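You operate a simulated robot arm through the tools that you are given. There is no shell and no other tool. Be economical: measure what you need, move in short steps, check, and stop when the job is done.

Carry out the task below with a simulated robot arm. There is one attempt and no reset: what you move stays moved.

JOB
Turn the turns dial to 950.
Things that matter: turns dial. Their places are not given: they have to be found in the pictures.

Only the result counts: the job must be done as asked and must still hold three seconds after the hand-in. Knocking over, shifting, dropping, spilling or breaking anything else fails it.

ROBOT AND FRAMES
A 7-joint arm with a two-finger parallel gripper, fixed in place. Base frame: the origin is at the foot of the arm, x ahead of it, y to its left, z up. Units: cm, rad, N and s.
With the tool pointing down near the work surface it reaches from about 24 to 68 cm from the base axis. Its first joint turns from -1.152 to 1.152 rad. Payload 2.4 kg.
Tool frame: the origin (TCP) lies between the finger pads and is the grasp point; the fingertips stand 3 cm ahead of it; z points along the fingers, y is the line along which they close. Largest opening 9.4 cm; finger width 2.8, thickness 1; the body of the gripper, 5 by 9.6 cm, starts 5.5 cm behind the TCP.
Orientation is that of the tool frame in the base frame, as [roll, pitch, yaw] about the fixed x, y, z axes, in that order (R = Rz(yaw) Ry(pitch) Rx(roll)). With the fingers straight down and closing along the base's y, the tool's x points along the base's -x, its y along +y and its z along -z.

CONTROLS
- The arm moves only by the tool drive_tool. Its argument "deltas" is a list of rows, each a list of 7 numbers: the shift along the tool's x, y, z in units of 20 mm (1.0 is 20 mm), then the turn, a rotation vector about the tool's x, y, z in units of 4 degrees (1.0 is 4 degrees), then the closure in counts, from 0 (fully open) to 255 (shut). In form: [[x, y, z, rx, ry, rz, claw], ...]. A call has 1 to 10 rows; each row shifts and turns the commanded pose from where the row before left it, along the tool's axes as they then stand. A call with a number of a shift or a turn outside -1 to 1 is refused whole. Rows are played at 5 a second. More than 5 cm and 0.15 rad between two rows, or a gripper value outside its range, and nothing of the call is played. Where a pose cannot be reached the arm comes as near as it can. A force on the tool above 40 N (or 10 N above the force at the start of the call, whichever is more), or a blocked arm, ends the call early, and 0.2 s more pass. The fingers move at their own pace (about 15.3 cm/s each) and stop on an object; they squeeze with about 31 N. The grip force told is the motor's: it shows also when the fingers shut on nothing. Time passes only in rows, and 0.2 s behind the last, so rows that do not move let the fingers close. It gives the time, the measured TCP pose, the force on the tool (base axes), the opening and the grip force at its end, in the units of the frame above (readings bear some noise), and new pictures: "show" is both (left out), scene, wrist or none.
- Cameras (640 x 400 px; columns grow to the right, rows downward): "scene" is fixed at [5.56, 48.69, 144.55]; the picture's right is [-0.61, -0.79, 0.00], its down [-0.41, 0.32, -0.85] and it looks along [0.67, -0.52, -0.52] (base axes); focal length 323 px, centre (320, 200). "wrist" rides on the gripper at [7.6, 1.4, -10.3] in the tool frame; the picture's right is [-0.18, 0.98, 0.00], its down [-0.75, -0.14, -0.64] and it looks along [-0.63, -0.12, 0.77] (tool axes); focal length 243 px, centre (320, 200).
- locate(camera, pixels): for up to 12 pixels [column, row] of the newest picture of that camera ("zoom" is the newest enlarged one), the place [x, y, z] in the base frame of the surface seen there, good to about 0.2 cm, but the place of the scene camera against the robot may be out by one fixed shift of up to 1.2 cm in any direction. It takes no simulated time.
- enlarge(camera, box): a new picture of the part [left, top, right, bottom] of that camera's present view, enlarged. It takes no simulated time.
- close_job(): hands the job in; it is judged then, once.

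Go step by step. Measure first, check grasps and placings, and put right what went wrong. The budget is 60 turns and 170 pictures, counting those below and the enlarged ones. Unless the task says otherwise, let go and move clear before handing in, and close with one line.

The tools are called after "Request:" as name(argument=value, ...) on one line, values as JSON. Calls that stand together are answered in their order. drive_tool: Moves the arm, as the interface text tells. Its arguments: {"type":"object","properties":{"deltas":{"type":"array"},"show":{"type":"string","enum":["both","scene","wrist","none"]}},"required":["deltas"]} The other tools are called the same way: locate (camera, pixels) gives the place of the surface under pixels of a picture; enlarge (camera, box) takes an enlarged picture of a part of a camera's view; close_job () hands the job in.

At the start:

```text
time: 0.0
eef_pos: [33.68, 6.64, 116.35]
ee_rot: [3.141, -0.001, 3.141]
wrist_force: [-0.1, 1.0, -0.2]
finger_gap: 9.38
finger_force: 0.0
```

scene: 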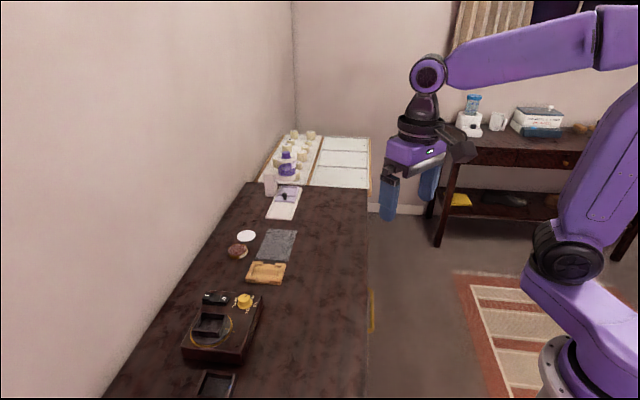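
wrist: 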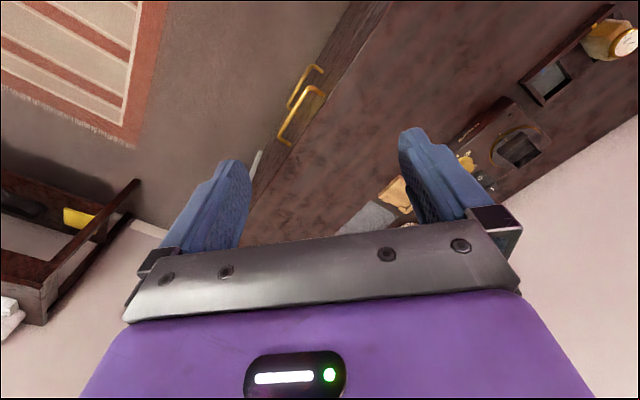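

The scene shows a device with a yellow knob near (244,301) and a black dial piece near (215,298). I'll enlarge that area.

Request:
enlarge(camera="scene", box=[170, 280, 280, 370])

Request:
enlarge(camera="wrist", box=[430, 80, 590, 200])

Request:
locate(camera="scene", pixels=[[244, 299], [244, 306], [215, 298], [210, 325], [262, 300], [183, 350], [225, 362], [262, 345], [285, 195]])

Request:
enlarge(camera="scene", box=[255, 130, 335, 230])

```text
4.44 times, centred on (225, 325) of scene
```

zoom: 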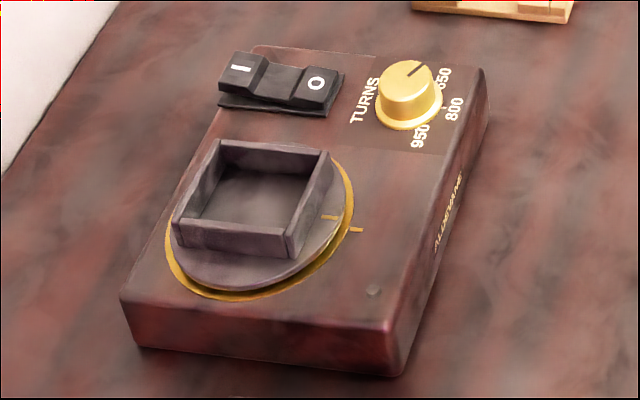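

```text
3.33 times, centred on (510, 140) of wrist
```

zoom: 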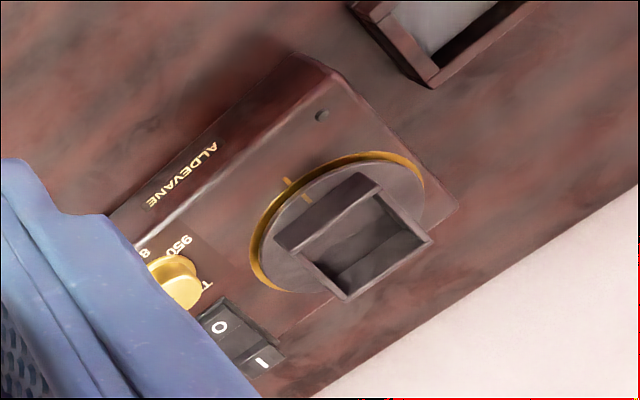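

```text
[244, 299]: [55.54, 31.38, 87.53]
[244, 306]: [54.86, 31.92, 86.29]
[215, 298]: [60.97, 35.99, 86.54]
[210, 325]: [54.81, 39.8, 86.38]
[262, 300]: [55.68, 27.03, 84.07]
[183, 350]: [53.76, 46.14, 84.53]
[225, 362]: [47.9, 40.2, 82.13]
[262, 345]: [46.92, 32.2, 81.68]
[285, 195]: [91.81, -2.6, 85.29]
```

```text
4.00 times, centred on (295, 180) of scene
```

zoom: 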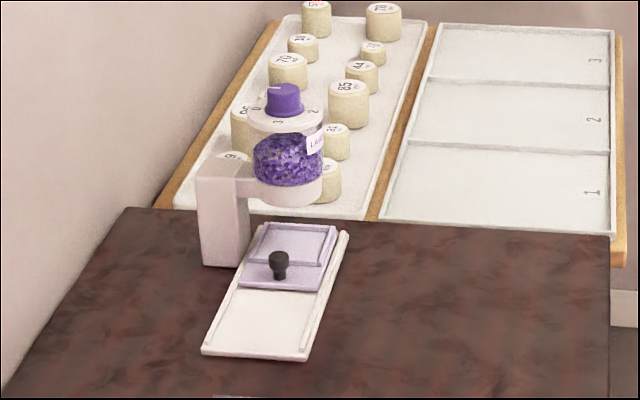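

The yellow knob at (244,300) is labelled TURNS, with 650/800/950 round it. I'll take a closer look at it and check the heights.

Request:
enlarge(camera="scene", box=[228, 286, 260, 318])

Request:
locate(camera="scene", pixels=[[300, 330], [300, 220], [235, 315], [227, 330], [250, 310], [240, 322], [266, 300], [242, 297], [245, 297]])

Request:
locate(camera="wrist", pixels=[[320, 300], [350, 120], [540, 140], [480, 120], [466, 160]])

```text
12.50 times, centred on (244, 302) of scene
```

zoom: 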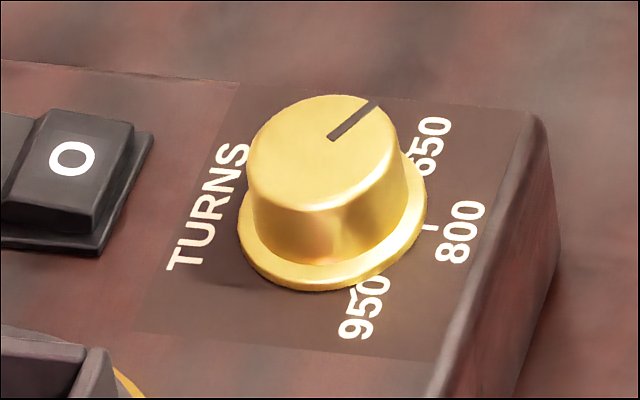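

```text
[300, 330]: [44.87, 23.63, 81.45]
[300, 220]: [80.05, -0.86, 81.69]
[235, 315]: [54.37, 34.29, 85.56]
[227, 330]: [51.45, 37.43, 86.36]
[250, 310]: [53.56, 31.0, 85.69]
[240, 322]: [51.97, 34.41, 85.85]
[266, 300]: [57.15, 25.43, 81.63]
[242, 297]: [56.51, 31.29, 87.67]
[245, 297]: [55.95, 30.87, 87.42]
```

```text
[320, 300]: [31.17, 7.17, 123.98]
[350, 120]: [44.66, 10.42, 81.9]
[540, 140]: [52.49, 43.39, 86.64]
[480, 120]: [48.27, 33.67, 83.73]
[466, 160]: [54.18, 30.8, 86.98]
```

The surface is at about 81.9 and the knob at about (55,31), top near 88. I'm moving the hand closer for a better wrist view.

Request:
drive_tool(deltas=[[-0.8, 1, 0.7, 0, 0, 0, 0], [-0.8, 1, 0.7, 0, 0, 0, 0], [-0.8, 1, 0.7, 0, 0, 0, 0], [-0.8, 1, 0.7, 0, 0, 0, 0], [-0.8, 1, 0.7, 0, 0, 0, 0], [-0.8, 1, 0.7, 0, 0, 0, 0], [-0.8, 1, 0.7, 0, 0, 0, 0], [-0.8, 1, 0.7, 0, 0, 0, 0], [-0.8, 1, 0.7, 0, 0, 0, 0], [-0.8, 1, 0.7, 0, 0, 0, 0]])

```text
time: 2.2
eef_pos: [49.81, 26.87, 102.3]
ee_rot: [3.141, -0.001, -3.141]
wrist_force: [0.1, 0.9, 0.5]
finger_gap: 9.39
finger_force: 0.1
```

scene: 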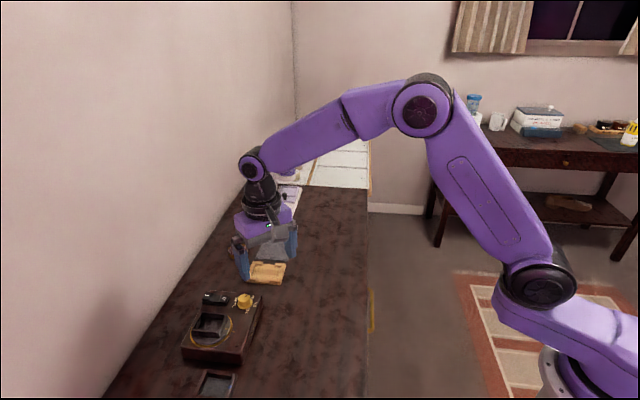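
wrist: 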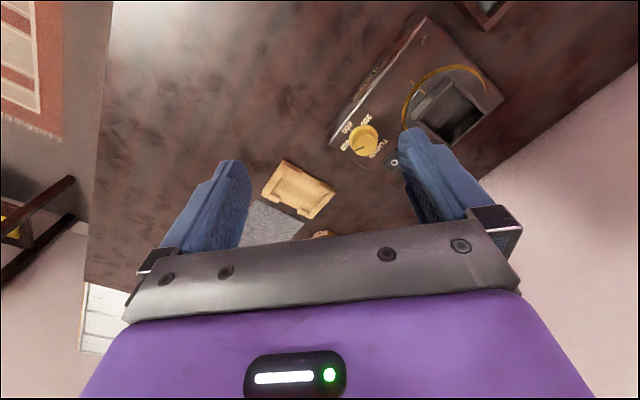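

The knob is at wrist pixel (362,140). I'll enlarge it to read the pointer and marks.

Request:
enlarge(camera="wrist", box=[330, 110, 394, 170])

Request:
locate(camera="wrist", pixels=[[362, 140], [346, 128], [366, 119], [344, 146], [380, 145], [400, 60], [360, 145], [415, 18], [329, 136]])

```text
6.67 times, centred on (362, 140) of wrist
```

zoom: 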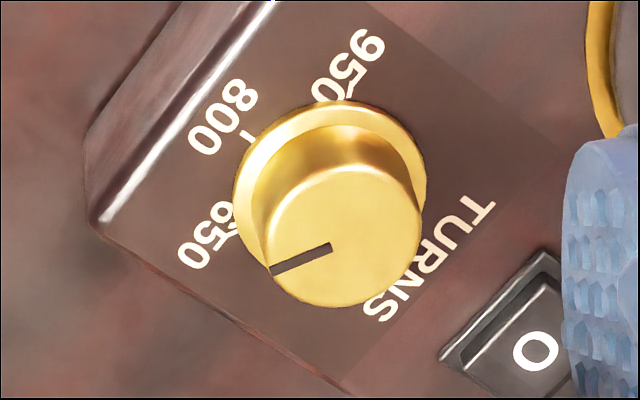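

```text
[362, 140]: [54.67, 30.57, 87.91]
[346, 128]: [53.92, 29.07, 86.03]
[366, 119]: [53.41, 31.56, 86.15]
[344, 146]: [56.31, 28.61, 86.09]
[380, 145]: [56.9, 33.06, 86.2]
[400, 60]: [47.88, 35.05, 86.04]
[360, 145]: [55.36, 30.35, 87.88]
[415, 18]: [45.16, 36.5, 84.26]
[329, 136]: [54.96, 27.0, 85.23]
```

I'm measuring the knob points in the enlarged picture.

Request:
locate(camera="zoom", pixels=[[247, 137], [236, 232], [346, 96], [275, 270], [328, 246], [345, 235], [418, 230], [345, 303], [345, 172], [238, 190], [425, 185], [345, 104]])

Request:
locate(camera="zoom", pixels=[[225, 115], [205, 235], [350, 65], [272, 215], [410, 280], [330, 108], [540, 270], [445, 355], [340, 385], [545, 155], [270, 5], [105, 230]])

Request:
enlarge(camera="wrist", box=[344, 112, 376, 132])

```text
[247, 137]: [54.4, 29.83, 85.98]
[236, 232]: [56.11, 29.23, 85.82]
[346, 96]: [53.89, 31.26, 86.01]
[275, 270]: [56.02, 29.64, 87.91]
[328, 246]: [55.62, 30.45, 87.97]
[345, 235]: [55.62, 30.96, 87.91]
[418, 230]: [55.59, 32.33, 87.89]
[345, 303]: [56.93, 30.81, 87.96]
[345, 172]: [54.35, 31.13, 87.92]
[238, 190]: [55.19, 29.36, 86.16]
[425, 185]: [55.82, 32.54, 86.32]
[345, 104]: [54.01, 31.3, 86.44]
```

```text
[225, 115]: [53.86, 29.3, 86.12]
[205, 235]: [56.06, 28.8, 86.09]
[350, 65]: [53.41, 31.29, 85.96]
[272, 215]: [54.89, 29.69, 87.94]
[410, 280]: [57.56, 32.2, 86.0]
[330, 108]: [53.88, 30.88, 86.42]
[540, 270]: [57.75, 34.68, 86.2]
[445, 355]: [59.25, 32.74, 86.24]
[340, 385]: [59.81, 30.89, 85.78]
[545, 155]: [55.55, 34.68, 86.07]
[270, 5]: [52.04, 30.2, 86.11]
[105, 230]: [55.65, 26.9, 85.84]
```

```text
16.00 times, centred on (360, 122) of wrist
```

zoom: 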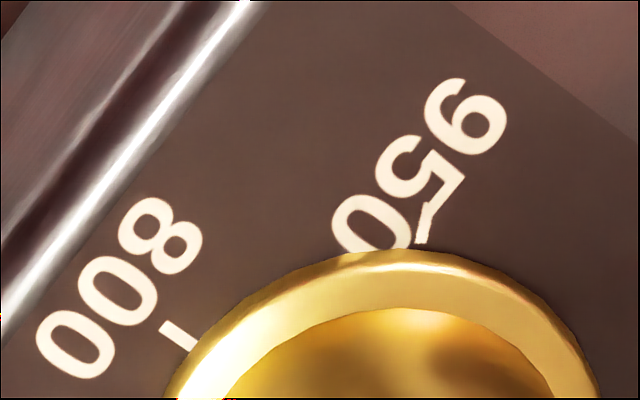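

Knob centre is about (55.65, 30.95), cap top 87.9, radius 1.35. The pointer is near 650 (about -70°) and the 950 tick is at about -190°, so I need a clockwise turn of roughly 118°. I'm moving above the knob for a closer look.

Request:
drive_tool(deltas=[[-0.584, 0.408, 0.83, 0, 0, 0, 0], [-0.584, 0.408, 0.83, 0, 0, 0, 0], [-0.584, 0.408, 0.83, 0, 0, 0, 0], [-0.584, 0.408, 0.83, 0, 0, 0, 0], [-0.584, 0.408, 0.83, 0, 0, 0, 0], [0, 0, 0, 0, 0, 0, 0]])

Request:
enlarge(camera="wrist", box=[260, 130, 388, 210])

```text
time: 3.6
eef_pos: [55.54, 30.92, 94.11]
ee_rot: [-3.141, 0.002, -3.14]
wrist_force: [0.2, -0.1, 0.1]
finger_gap: 9.4
finger_force: 0.0
```

scene: 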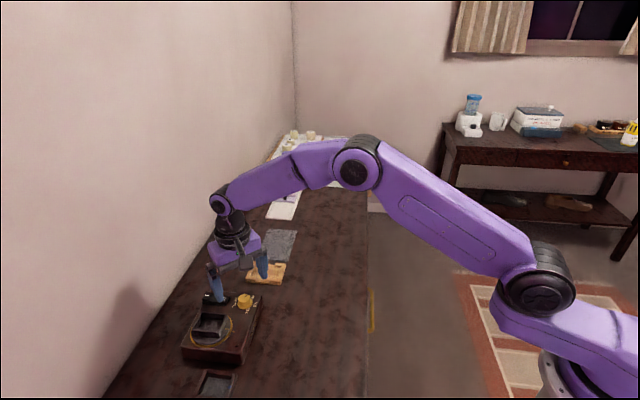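
wrist: 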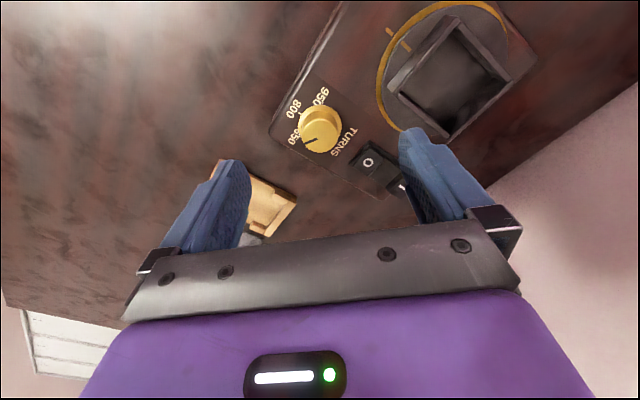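

```text
5.00 times, centred on (324, 170) of wrist
```

zoom: 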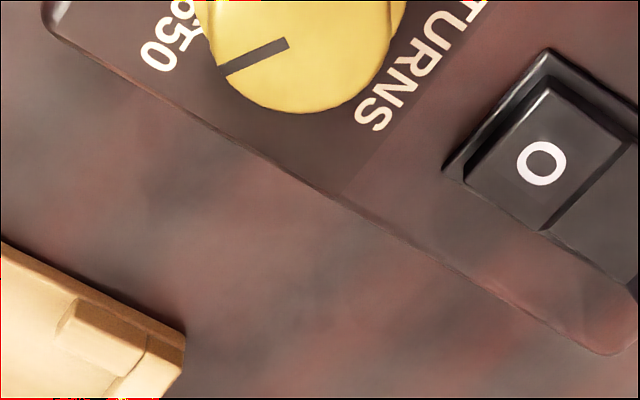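

Request:
enlarge(camera="wrist", box=[280, 80, 360, 160])

```text
5.00 times, centred on (320, 120) of wrist
```

zoom: 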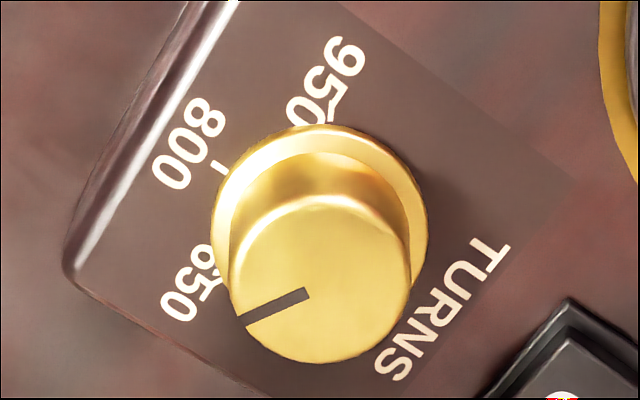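

Request:
locate(camera="zoom", pixels=[[240, 320], [307, 291], [320, 200], [320, 358], [232, 280], [408, 280], [219, 168], [328, 120], [212, 225], [427, 225], [320, 124], [215, 290]])

Request:
enlarge(camera="wrist", box=[304, 90, 336, 110])

Request:
enlarge(camera="wrist", box=[290, 120, 322, 140])

```text
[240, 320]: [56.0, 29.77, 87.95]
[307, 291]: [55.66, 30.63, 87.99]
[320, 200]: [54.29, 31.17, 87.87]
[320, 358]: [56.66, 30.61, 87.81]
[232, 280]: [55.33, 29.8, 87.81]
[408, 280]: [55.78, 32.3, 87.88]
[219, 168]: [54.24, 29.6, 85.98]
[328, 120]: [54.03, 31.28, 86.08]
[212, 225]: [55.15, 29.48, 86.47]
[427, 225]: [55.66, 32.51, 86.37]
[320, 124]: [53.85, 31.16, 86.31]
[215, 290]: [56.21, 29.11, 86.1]
```

```text
16.00 times, centred on (320, 100) of wrist
```

zoom: 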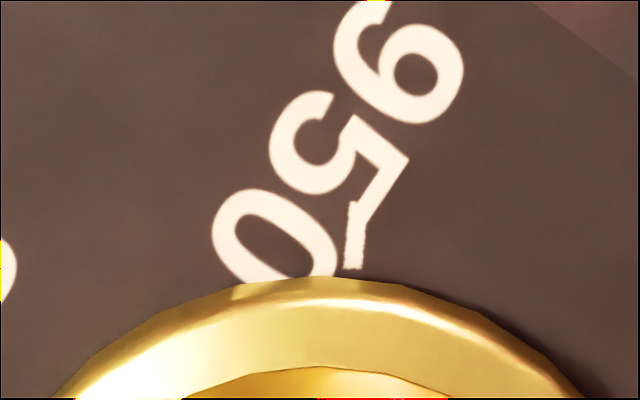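

```text
16.00 times, centred on (306, 130) of wrist
```

zoom: 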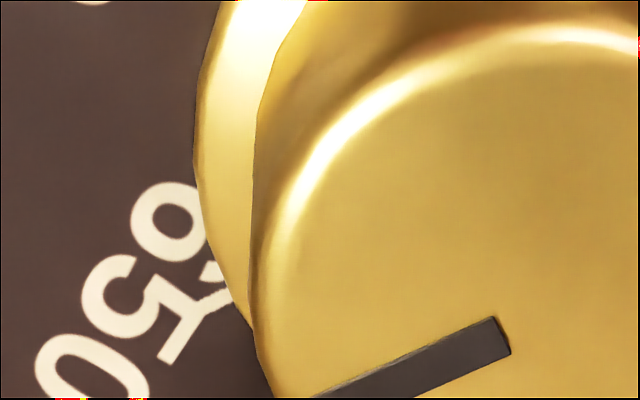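

Using the camera geometry, the pointer is at about -75° and the 950 tick at about -192°. I'll partly close the fingers and pre-turn the hand +58° at this height, so that the clockwise turn fits in one grasp.

Request:
drive_tool(deltas=[[0, 0, 0, 0, 0, -1, 130], [0, 0, 0, 0, 0, -1, 130], [0, 0, 0, 0, 0, -1, 130], [0, 0, 0, 0, 0, -1, 130], [0, 0, 0, 0, 0, -1, 130], [0, 0, 0, 0, 0, -1, 130], [0, 0, 0, 0, 0, -1, 130], [0, 0, 0, 0, 0, -1, 130], [0, 0, 0, 0, 0, -1, 130], [0, 0, 0, 0, 0, -1, 130]], show="none")

Request:
drive_tool(deltas=[[0, 0, 0, 0, 0, -1, 130], [0, 0, 0, 0, 0, -1, 130], [0, 0, 0, 0, 0, -1, 130], [0, 0, 0, 0, 0, -1, 130], [0, 0, 0, 0, 0, -0.5, 130], [0, 0, 0, 0, 0, 0, 130]])

```text
time: 5.8
eef_pos: [55.48, 30.91, 94.18]
ee_rot: [3.141, 0.001, -2.441]
wrist_force: [-0.4, -0.8, -0.3]
finger_gap: 4.61
finger_force: 0.0
```

```text
time: 7.2
eef_pos: [55.54, 30.9, 94.13]
ee_rot: [3.141, 0.0, -2.129]
wrist_force: [0.2, -0.6, -0.3]
finger_gap: 4.6
finger_force: 0.0
```

scene: 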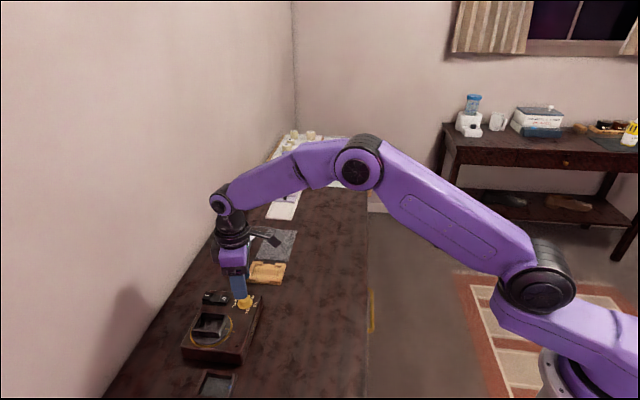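
wrist: 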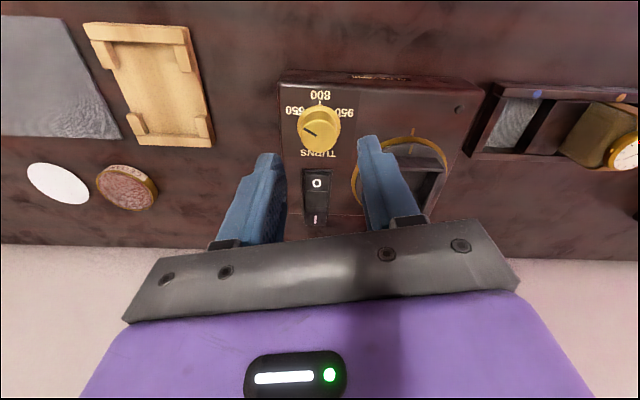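

This view is nearly square to the device. I'll enlarge it to check the pointer against the 650/950 ticks.

Request:
enlarge(camera="wrist", box=[280, 82, 360, 162])

```text
5.00 times, centred on (320, 122) of wrist
```

zoom: 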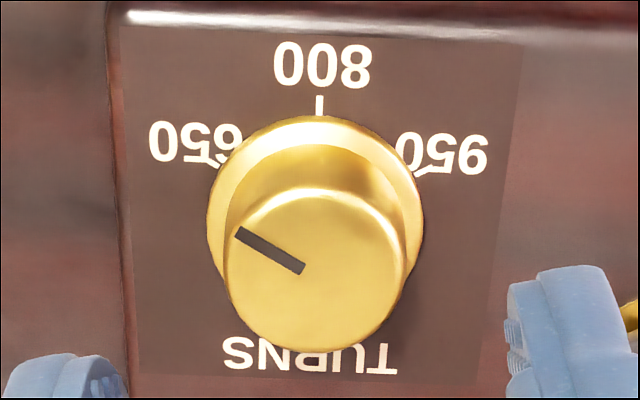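

The pointer is essentially at 650 (about 58° left of 800), and 950 is 60° right of it. I'm descending around the cap, to TCP z of about 89.7.

Request:
drive_tool(deltas=[[0, 0, 0.55, 0, 0, 0, 130], [0, 0, 0.55, 0, 0, 0, 130], [0, 0, 0.55, 0, 0, 0, 130], [0, 0, 0.55, 0, 0, 0, 130], [0, 0, 0, 0, 0, 0, 130]])

Request:
enlarge(camera="wrist", box=[240, 120, 400, 220])

```text
time: 8.4
eef_pos: [55.48, 30.92, 89.51]
ee_rot: [-3.141, 0.0, -2.129]
wrist_force: [0.0, -0.2, 0.6]
finger_gap: 4.64
finger_force: 0.0
```

scene: 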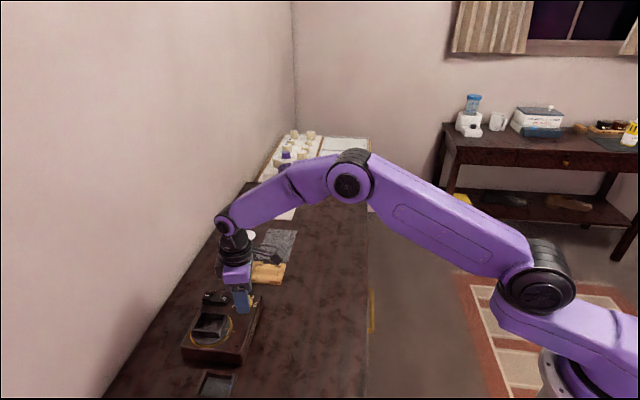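
wrist: 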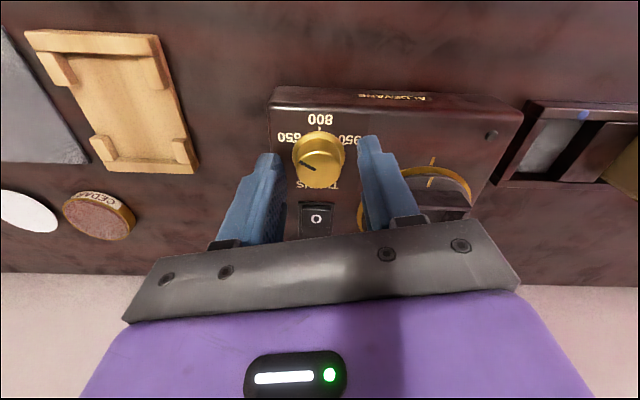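

```text
4.00 times, centred on (320, 170) of wrist
```

zoom: 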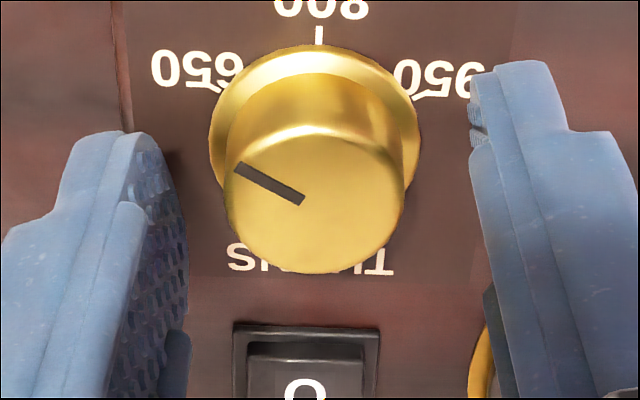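

The knob is centred between the fingers (cap at (318,155), fingers either side). Closing.

Request:
drive_tool(deltas=[[0, 0, 0, 0, 0, 0, 170], [0, 0, 0, 0, 0, 0, 255], [0, 0, 0, 0, 0, 0, 255], [0, 0, 0, 0, 0, 0, 255]], show="wrist")

```text
time: 9.4
eef_pos: [55.62, 30.69, 89.67]
ee_rot: [-3.139, 0.002, -2.13]
wrist_force: [8.1, -2.2, -5.4]
finger_gap: 2.73
finger_force: 44.8
```

wrist: 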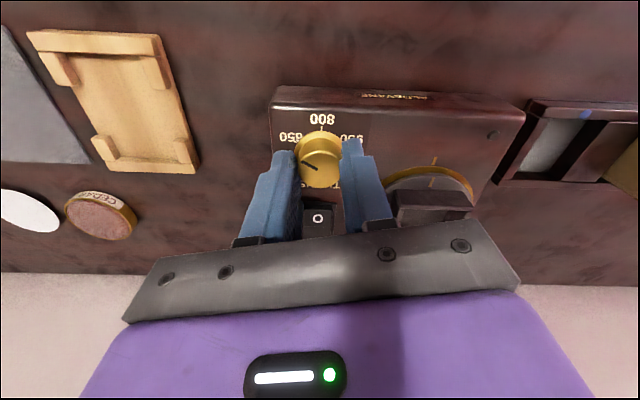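

The grip is on (gap 2.73). The hand self-centred about 0.24 cm along -y of the tool, so I'll fold that in and begin the clockwise turn.

Request:
drive_tool(deltas=[[0, -0.12, -0.04, 0, 0, 0, 255], [0, 0, 0, 0, 0, 1, 255], [0, 0, 0, 0, 0, 1, 255], [0, 0, 0, 0, 0, 1, 255], [0, 0, 0, 0, 0, 1, 255], [0, 0, 0, 0, 0, 1, 255]], show="wrist")

```text
time: 10.8
eef_pos: [55.53, 30.81, 89.64]
ee_rot: [3.14, -0.005, -2.477]
wrist_force: [-7.5, 4.6, -17.2]
finger_gap: 2.75
finger_force: 45.1
```

wrist: 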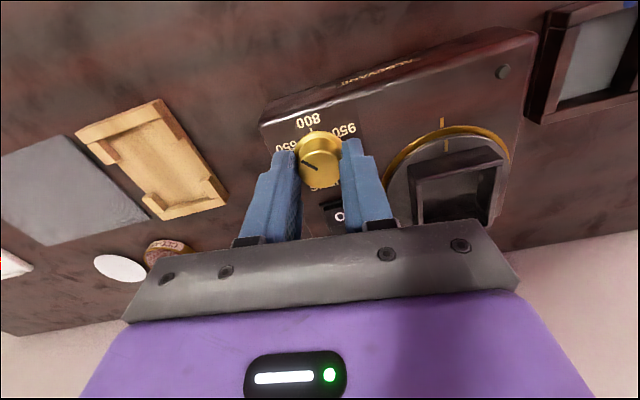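

The knob turns with the hand (pointer stays put in the image while the labels swing). I'm easing the vertical load slightly and continuing.

Request:
drive_tool(deltas=[[0, 0, 0.06, 0, 0, 1, 255], [0, 0, 0, 0, 0, 1, 255], [0, 0, 0, 0, 0, 1, 255], [0, 0, 0, 0, 0, 1, 255], [0, 0, 0, 0, 0, 1, 255], [0, 0, 0, 0, 0, 1, 255], [0, 0, 0, 0, 0, 1, 255]], show="wrist")

```text
time: 12.4
eef_pos: [55.52, 30.85, 89.78]
ee_rot: [3.141, -0.001, -2.965]
wrist_force: [-21.5, 6.4, -2.1]
finger_gap: 2.76
finger_force: 45.0
```

wrist: 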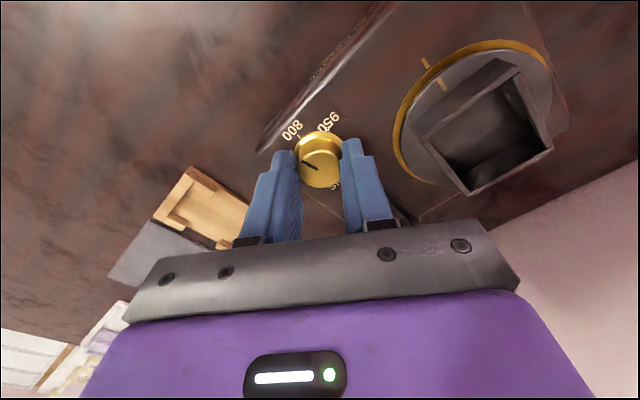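

The hand is being pushed back about 0.2 cm in -x, so I'll relax that offset and continue.

Request:
drive_tool(deltas=[[0.09, 0.03, 0, 0, 0, 0, 255], [0, 0, 0, 0, 0, 1, 255], [0, 0, 0, 0, 0, 1, 255], [0, 0, 0, 0, 0, 1, 255], [0, 0, 0, 0, 0, 1, 255], [0, 0, 0, 0, 0, 1, 255], [0, 0, 0, 0, 0, 1, 255], [0, 0, 0, 0, 0, 1, 255]], show="wrist")

```text
time: 14.2
eef_pos: [55.54, 31.02, 89.7]
ee_rot: [3.14, 0.003, 2.828]
wrist_force: [-0.7, 18.3, -13.8]
finger_gap: 2.76
finger_force: 45.0
```

wrist: 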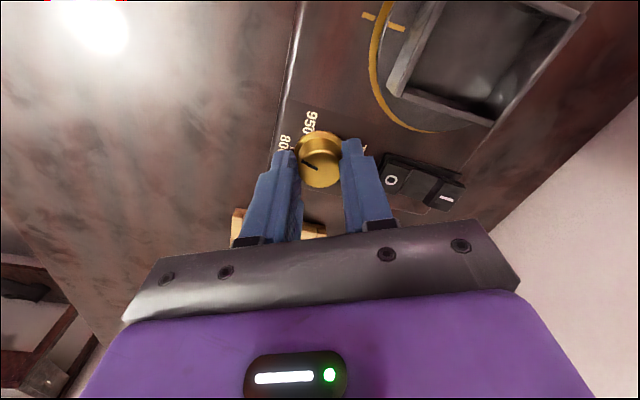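

Turned 76° so far, about 42° to go. Continuing with a small lateral correction.

Request:
drive_tool(deltas=[[0, 0.07, 0.03, 0, 0, 0, 255], [0, 0, 0, 0, 0, 1, 255], [0, 0, 0, 0, 0, 1, 255], [0, 0, 0, 0, 0, 1, 255], [0, 0, 0, 0, 0, 1, 255], [0, 0, 0, 0, 0, 1, 255], [0, 0, 0, 0, 0, 1, 255], [0, 0, 0, 0, 0, 1, 255]], show="wrist")

Request:
enlarge(camera="wrist", box=[280, 100, 360, 200])

```text
time: 16.0
eef_pos: [55.44, 31.05, 89.74]
ee_rot: [3.14, 0.001, 2.339]
wrist_force: [-3.5, 11.3, 8.4]
finger_gap: 2.77
finger_force: 45.2
```

wrist: 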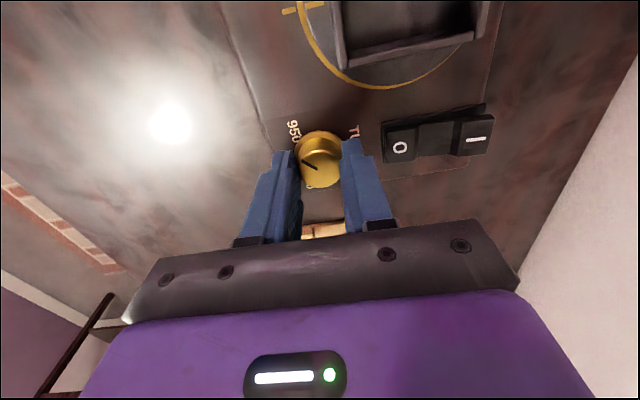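

```text
4.00 times, centred on (320, 150) of wrist
```

zoom: 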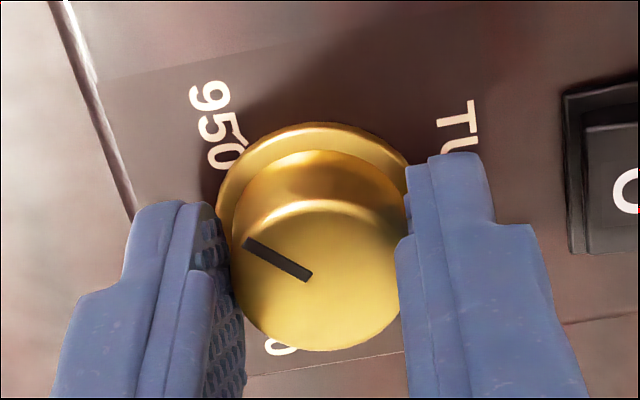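

104° turned with no slip, so 14° remains.

Request:
drive_tool(deltas=[[0, 0.03, 0, 0, 0, 1, 255], [0, 0, 0, 0, 0, 1, 255], [0, 0, 0, 0, 0, 1, 255], [0, 0, 0, 0, 0, 0.5, 255], [0, 0, 0, 0, 0, 0, 255]], show="wrist")

Request:
enlarge(camera="wrist", box=[280, 110, 360, 190])

```text
time: 17.2
eef_pos: [55.56, 31.06, 89.56]
ee_rot: [3.14, 0.0, 2.094]
wrist_force: [-8.6, 7.5, 16.6]
finger_gap: 2.71
finger_force: 44.5
```

wrist: 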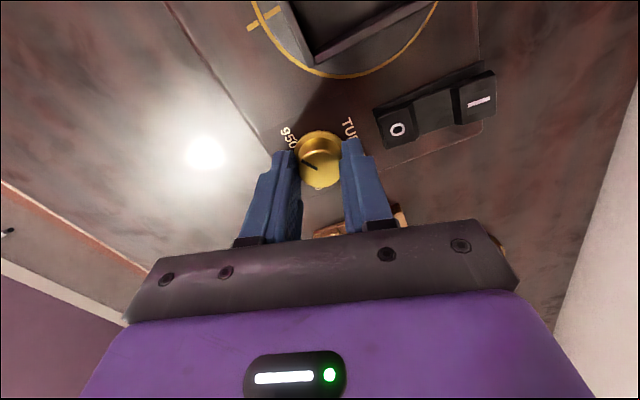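

```text
5.00 times, centred on (320, 150) of wrist
```

zoom: 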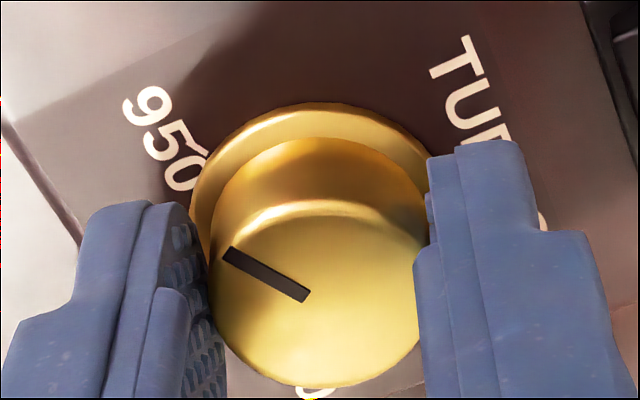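

Turned 118°. I'll release gently, lift straight up and inspect.

Request:
drive_tool(deltas=[[0, 0, 0, 0, 0, 0, 150], [0, 0, 0, 0, 0, 0, 145], [0, 0, -0.6, 0, 0, 0, 145], [0, 0, -0.8, 0, 0, 0, 145], [0, 0, -0.8, 0, 0, 0, 145], [0, 0, -0.8, 0, 0, 0, 145], [0, 0, 0, 0, 0, 0, 145]])

Request:
enlarge(camera="wrist", box=[280, 82, 360, 162])

```text
time: 18.8
eef_pos: [55.67, 31.01, 95.67]
ee_rot: [3.141, -0.002, 2.094]
wrist_force: [-0.9, 0.1, 0.9]
finger_gap: 4.05
finger_force: 0.1
```

scene: 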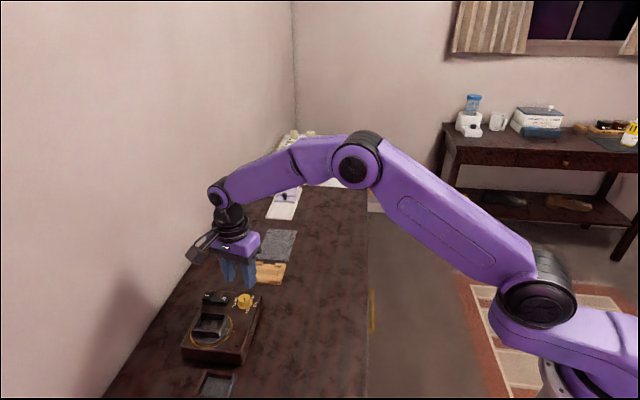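
wrist: 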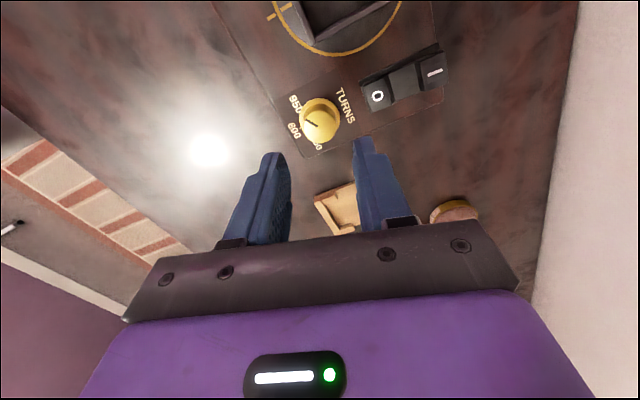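

```text
5.00 times, centred on (320, 122) of wrist
```

zoom: 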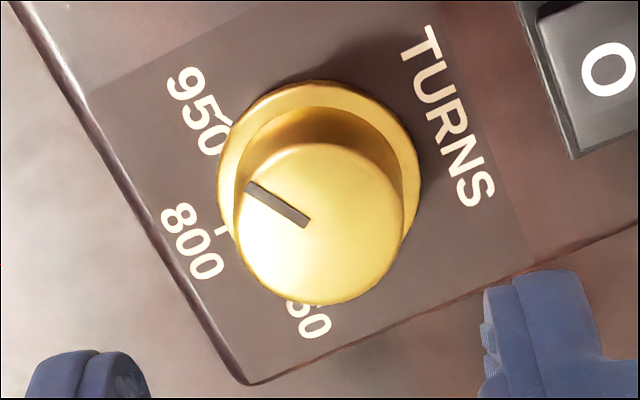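

The pointer is at about -193°, the 950 tick at about -192 to -194°. A finer enlargement will confirm the alignment.

Request:
enlarge(camera="wrist", box=[292, 98, 324, 118])

Request:
enlarge(camera="scene", box=[228, 286, 260, 318])

```text
16.00 times, centred on (308, 108) of wrist
```

zoom: 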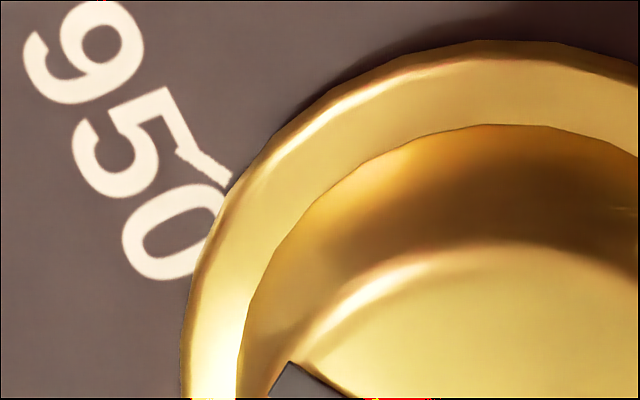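

```text
12.50 times, centred on (244, 302) of scene
```

zoom: 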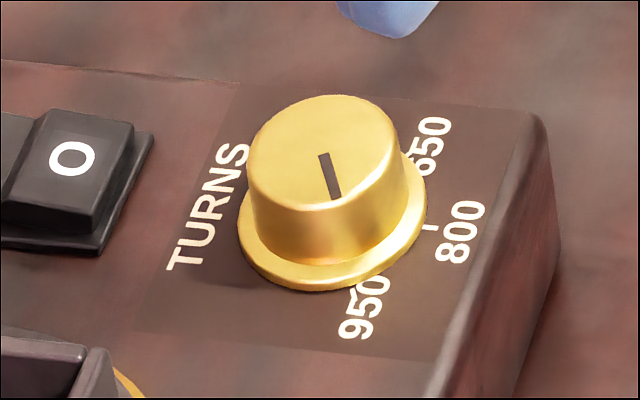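

The alignment looks within about 1°. I'll rotate back to the square view for a symmetric check, staying clear above the knob.

Request:
drive_tool(deltas=[[0, 0, 0, 0, 0, -1, 145], [0, 0, 0, 0, 0, -1, 145], [0, 0, 0, 0, 0, -1, 145], [0, 0, 0, 0, 0, -1, 145], [0, 0, 0, 0, 0, -1, 145], [0, 0, 0, 0, 0, -1, 145], [0, 0, 0, 0, 0, -1, 145], [0, 0, 0, 0, 0, -1, 145], [0, 0, 0, 0, 0, -1, 145], [0, 0, 0, 0, 0, -1, 145]], show="none")

Request:
drive_tool(deltas=[[0, 0, 0, 0, 0, -1, 145], [0, 0, 0, 0, 0, -1, 145], [0, 0, 0, 0, 0, -1, 145], [0, 0, 0, 0, 0, -1, 145], [0, 0, 0, 0, 0, -1, 145], [0, 0, 0, 0, 0, -1, 145], [0, 0, 0, 0, 0, -1, 145], [0, 0, 0, 0, 0, -1, 145], [0, 0, 0, 0, 0, -1, 145], [0, 0, 0, 0, 0, -1, 145]], show="none")

Request:
drive_tool(deltas=[[0, 0, 0, 0, 0, -1, 145], [0, 0, 0, 0, 0, -1, 145], [0, 0, 0, 0, 0, -1, 145], [0, 0, 0, 0, 0, -1, 145], [0, 0, 0, 0, 0, -1, 145], [0, 0, 0, 0, 0, -1, 145], [0, 0, 0, 0, 0, -1, 145], [0, 0, 0, 0, 0, -1, 145], [0, 0, 0, 0, 0, -1, 145], [0, 0, 0, 0, 0, 0, 145]], show="wrist")

Request:
enlarge(camera="wrist", box=[290, 90, 354, 154])

```text
time: 21.0
eef_pos: [55.59, 30.86, 95.68]
ee_rot: [-3.141, -0.001, 2.796]
wrist_force: [1.8, 0.3, -0.2]
finger_gap: 4.05
finger_force: 0.0
```

```text
time: 23.2
eef_pos: [55.51, 30.9, 95.52]
ee_rot: [3.141, 0.0, -2.789]
wrist_force: [-0.1, -0.2, -0.6]
finger_gap: 4.04
finger_force: 0.1
```

```text
time: 25.4
eef_pos: [55.56, 30.91, 95.59]
ee_rot: [3.14, 0.0, -2.163]
wrist_force: [1.1, -0.3, -0.7]
finger_gap: 4.06
finger_force: 0.0
```

wrist: 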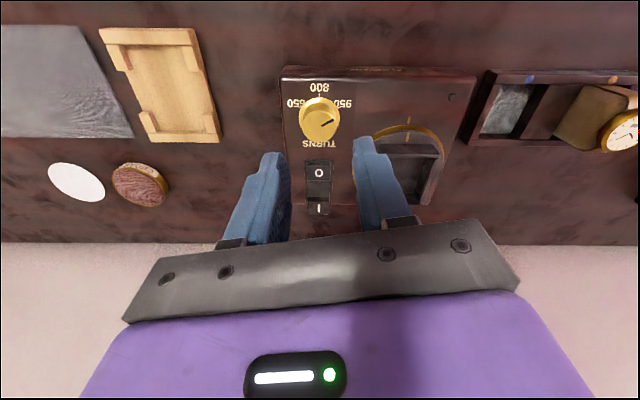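

```text
6.25 times, centred on (322, 122) of wrist
```

zoom: 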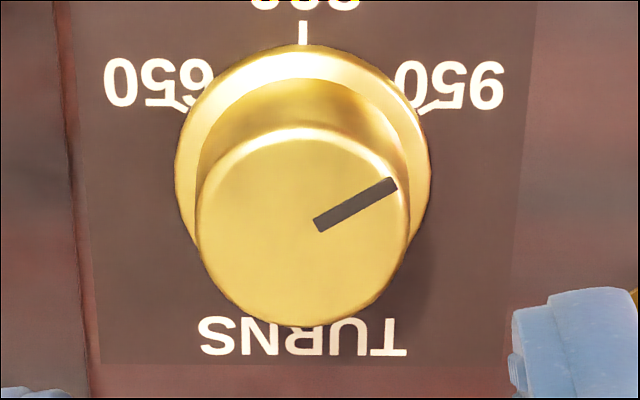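

In the square view, the pointer tip (394,183) lines up with the 950 tick (425,102) within about 1°, mirroring the 650 tick at (187,107). Nothing else has moved. I'm lifting clear.

Request:
drive_tool(deltas=[[0, 0, -1, 0, 0, 0, 145], [0, 0, -1, 0, 0, 0, 145], [0, 0, -1, 0, 0, 0, 145], [0, 0, -1, 0, 0, 0, 145], [0, 0, 0, 0, 0, 0, 145]])

Request:
enlarge(camera="scene", box=[228, 286, 260, 318])

```text
time: 26.6
eef_pos: [55.59, 30.97, 103.67]
ee_rot: [-3.141, 0.0, -2.165]
wrist_force: [-0.4, 0.1, -0.4]
finger_gap: 4.04
finger_force: 0.1
```

scene: 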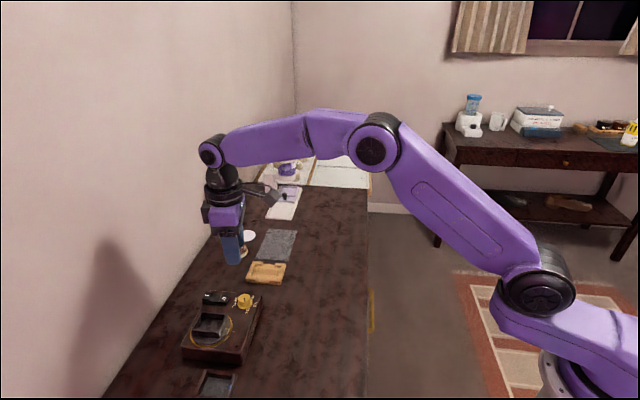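
wrist: 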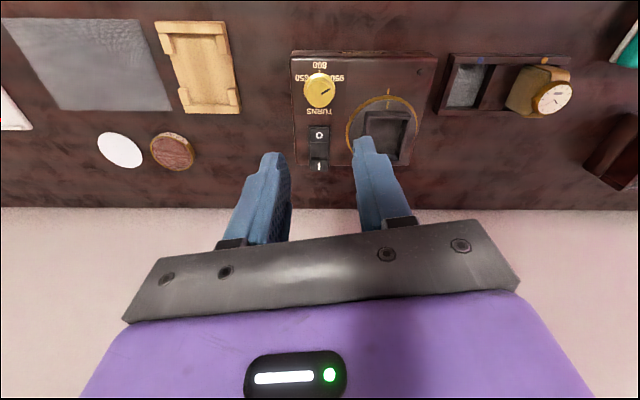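

```text
12.50 times, centred on (244, 302) of scene
```

zoom: 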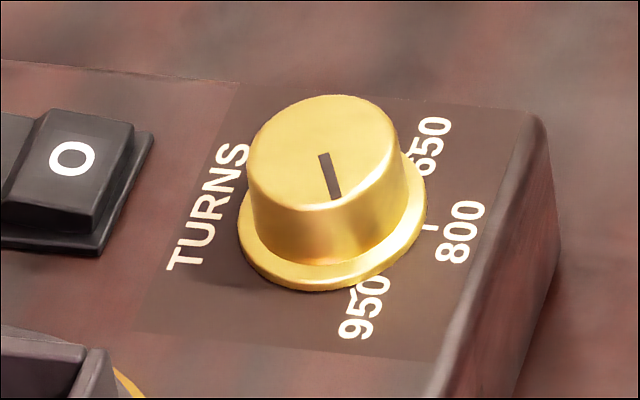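

The pointer holds steady at 950, and the hand is released and clear. Handing in.

Request:
close_job()

```text
The job is handed in.
```

The turns dial is set to 950: the pointer lines up with the 950 tick to within about 1°, as near as the pictures show. The hand let go and moved clear, nothing else was moved, and the job is handed in.
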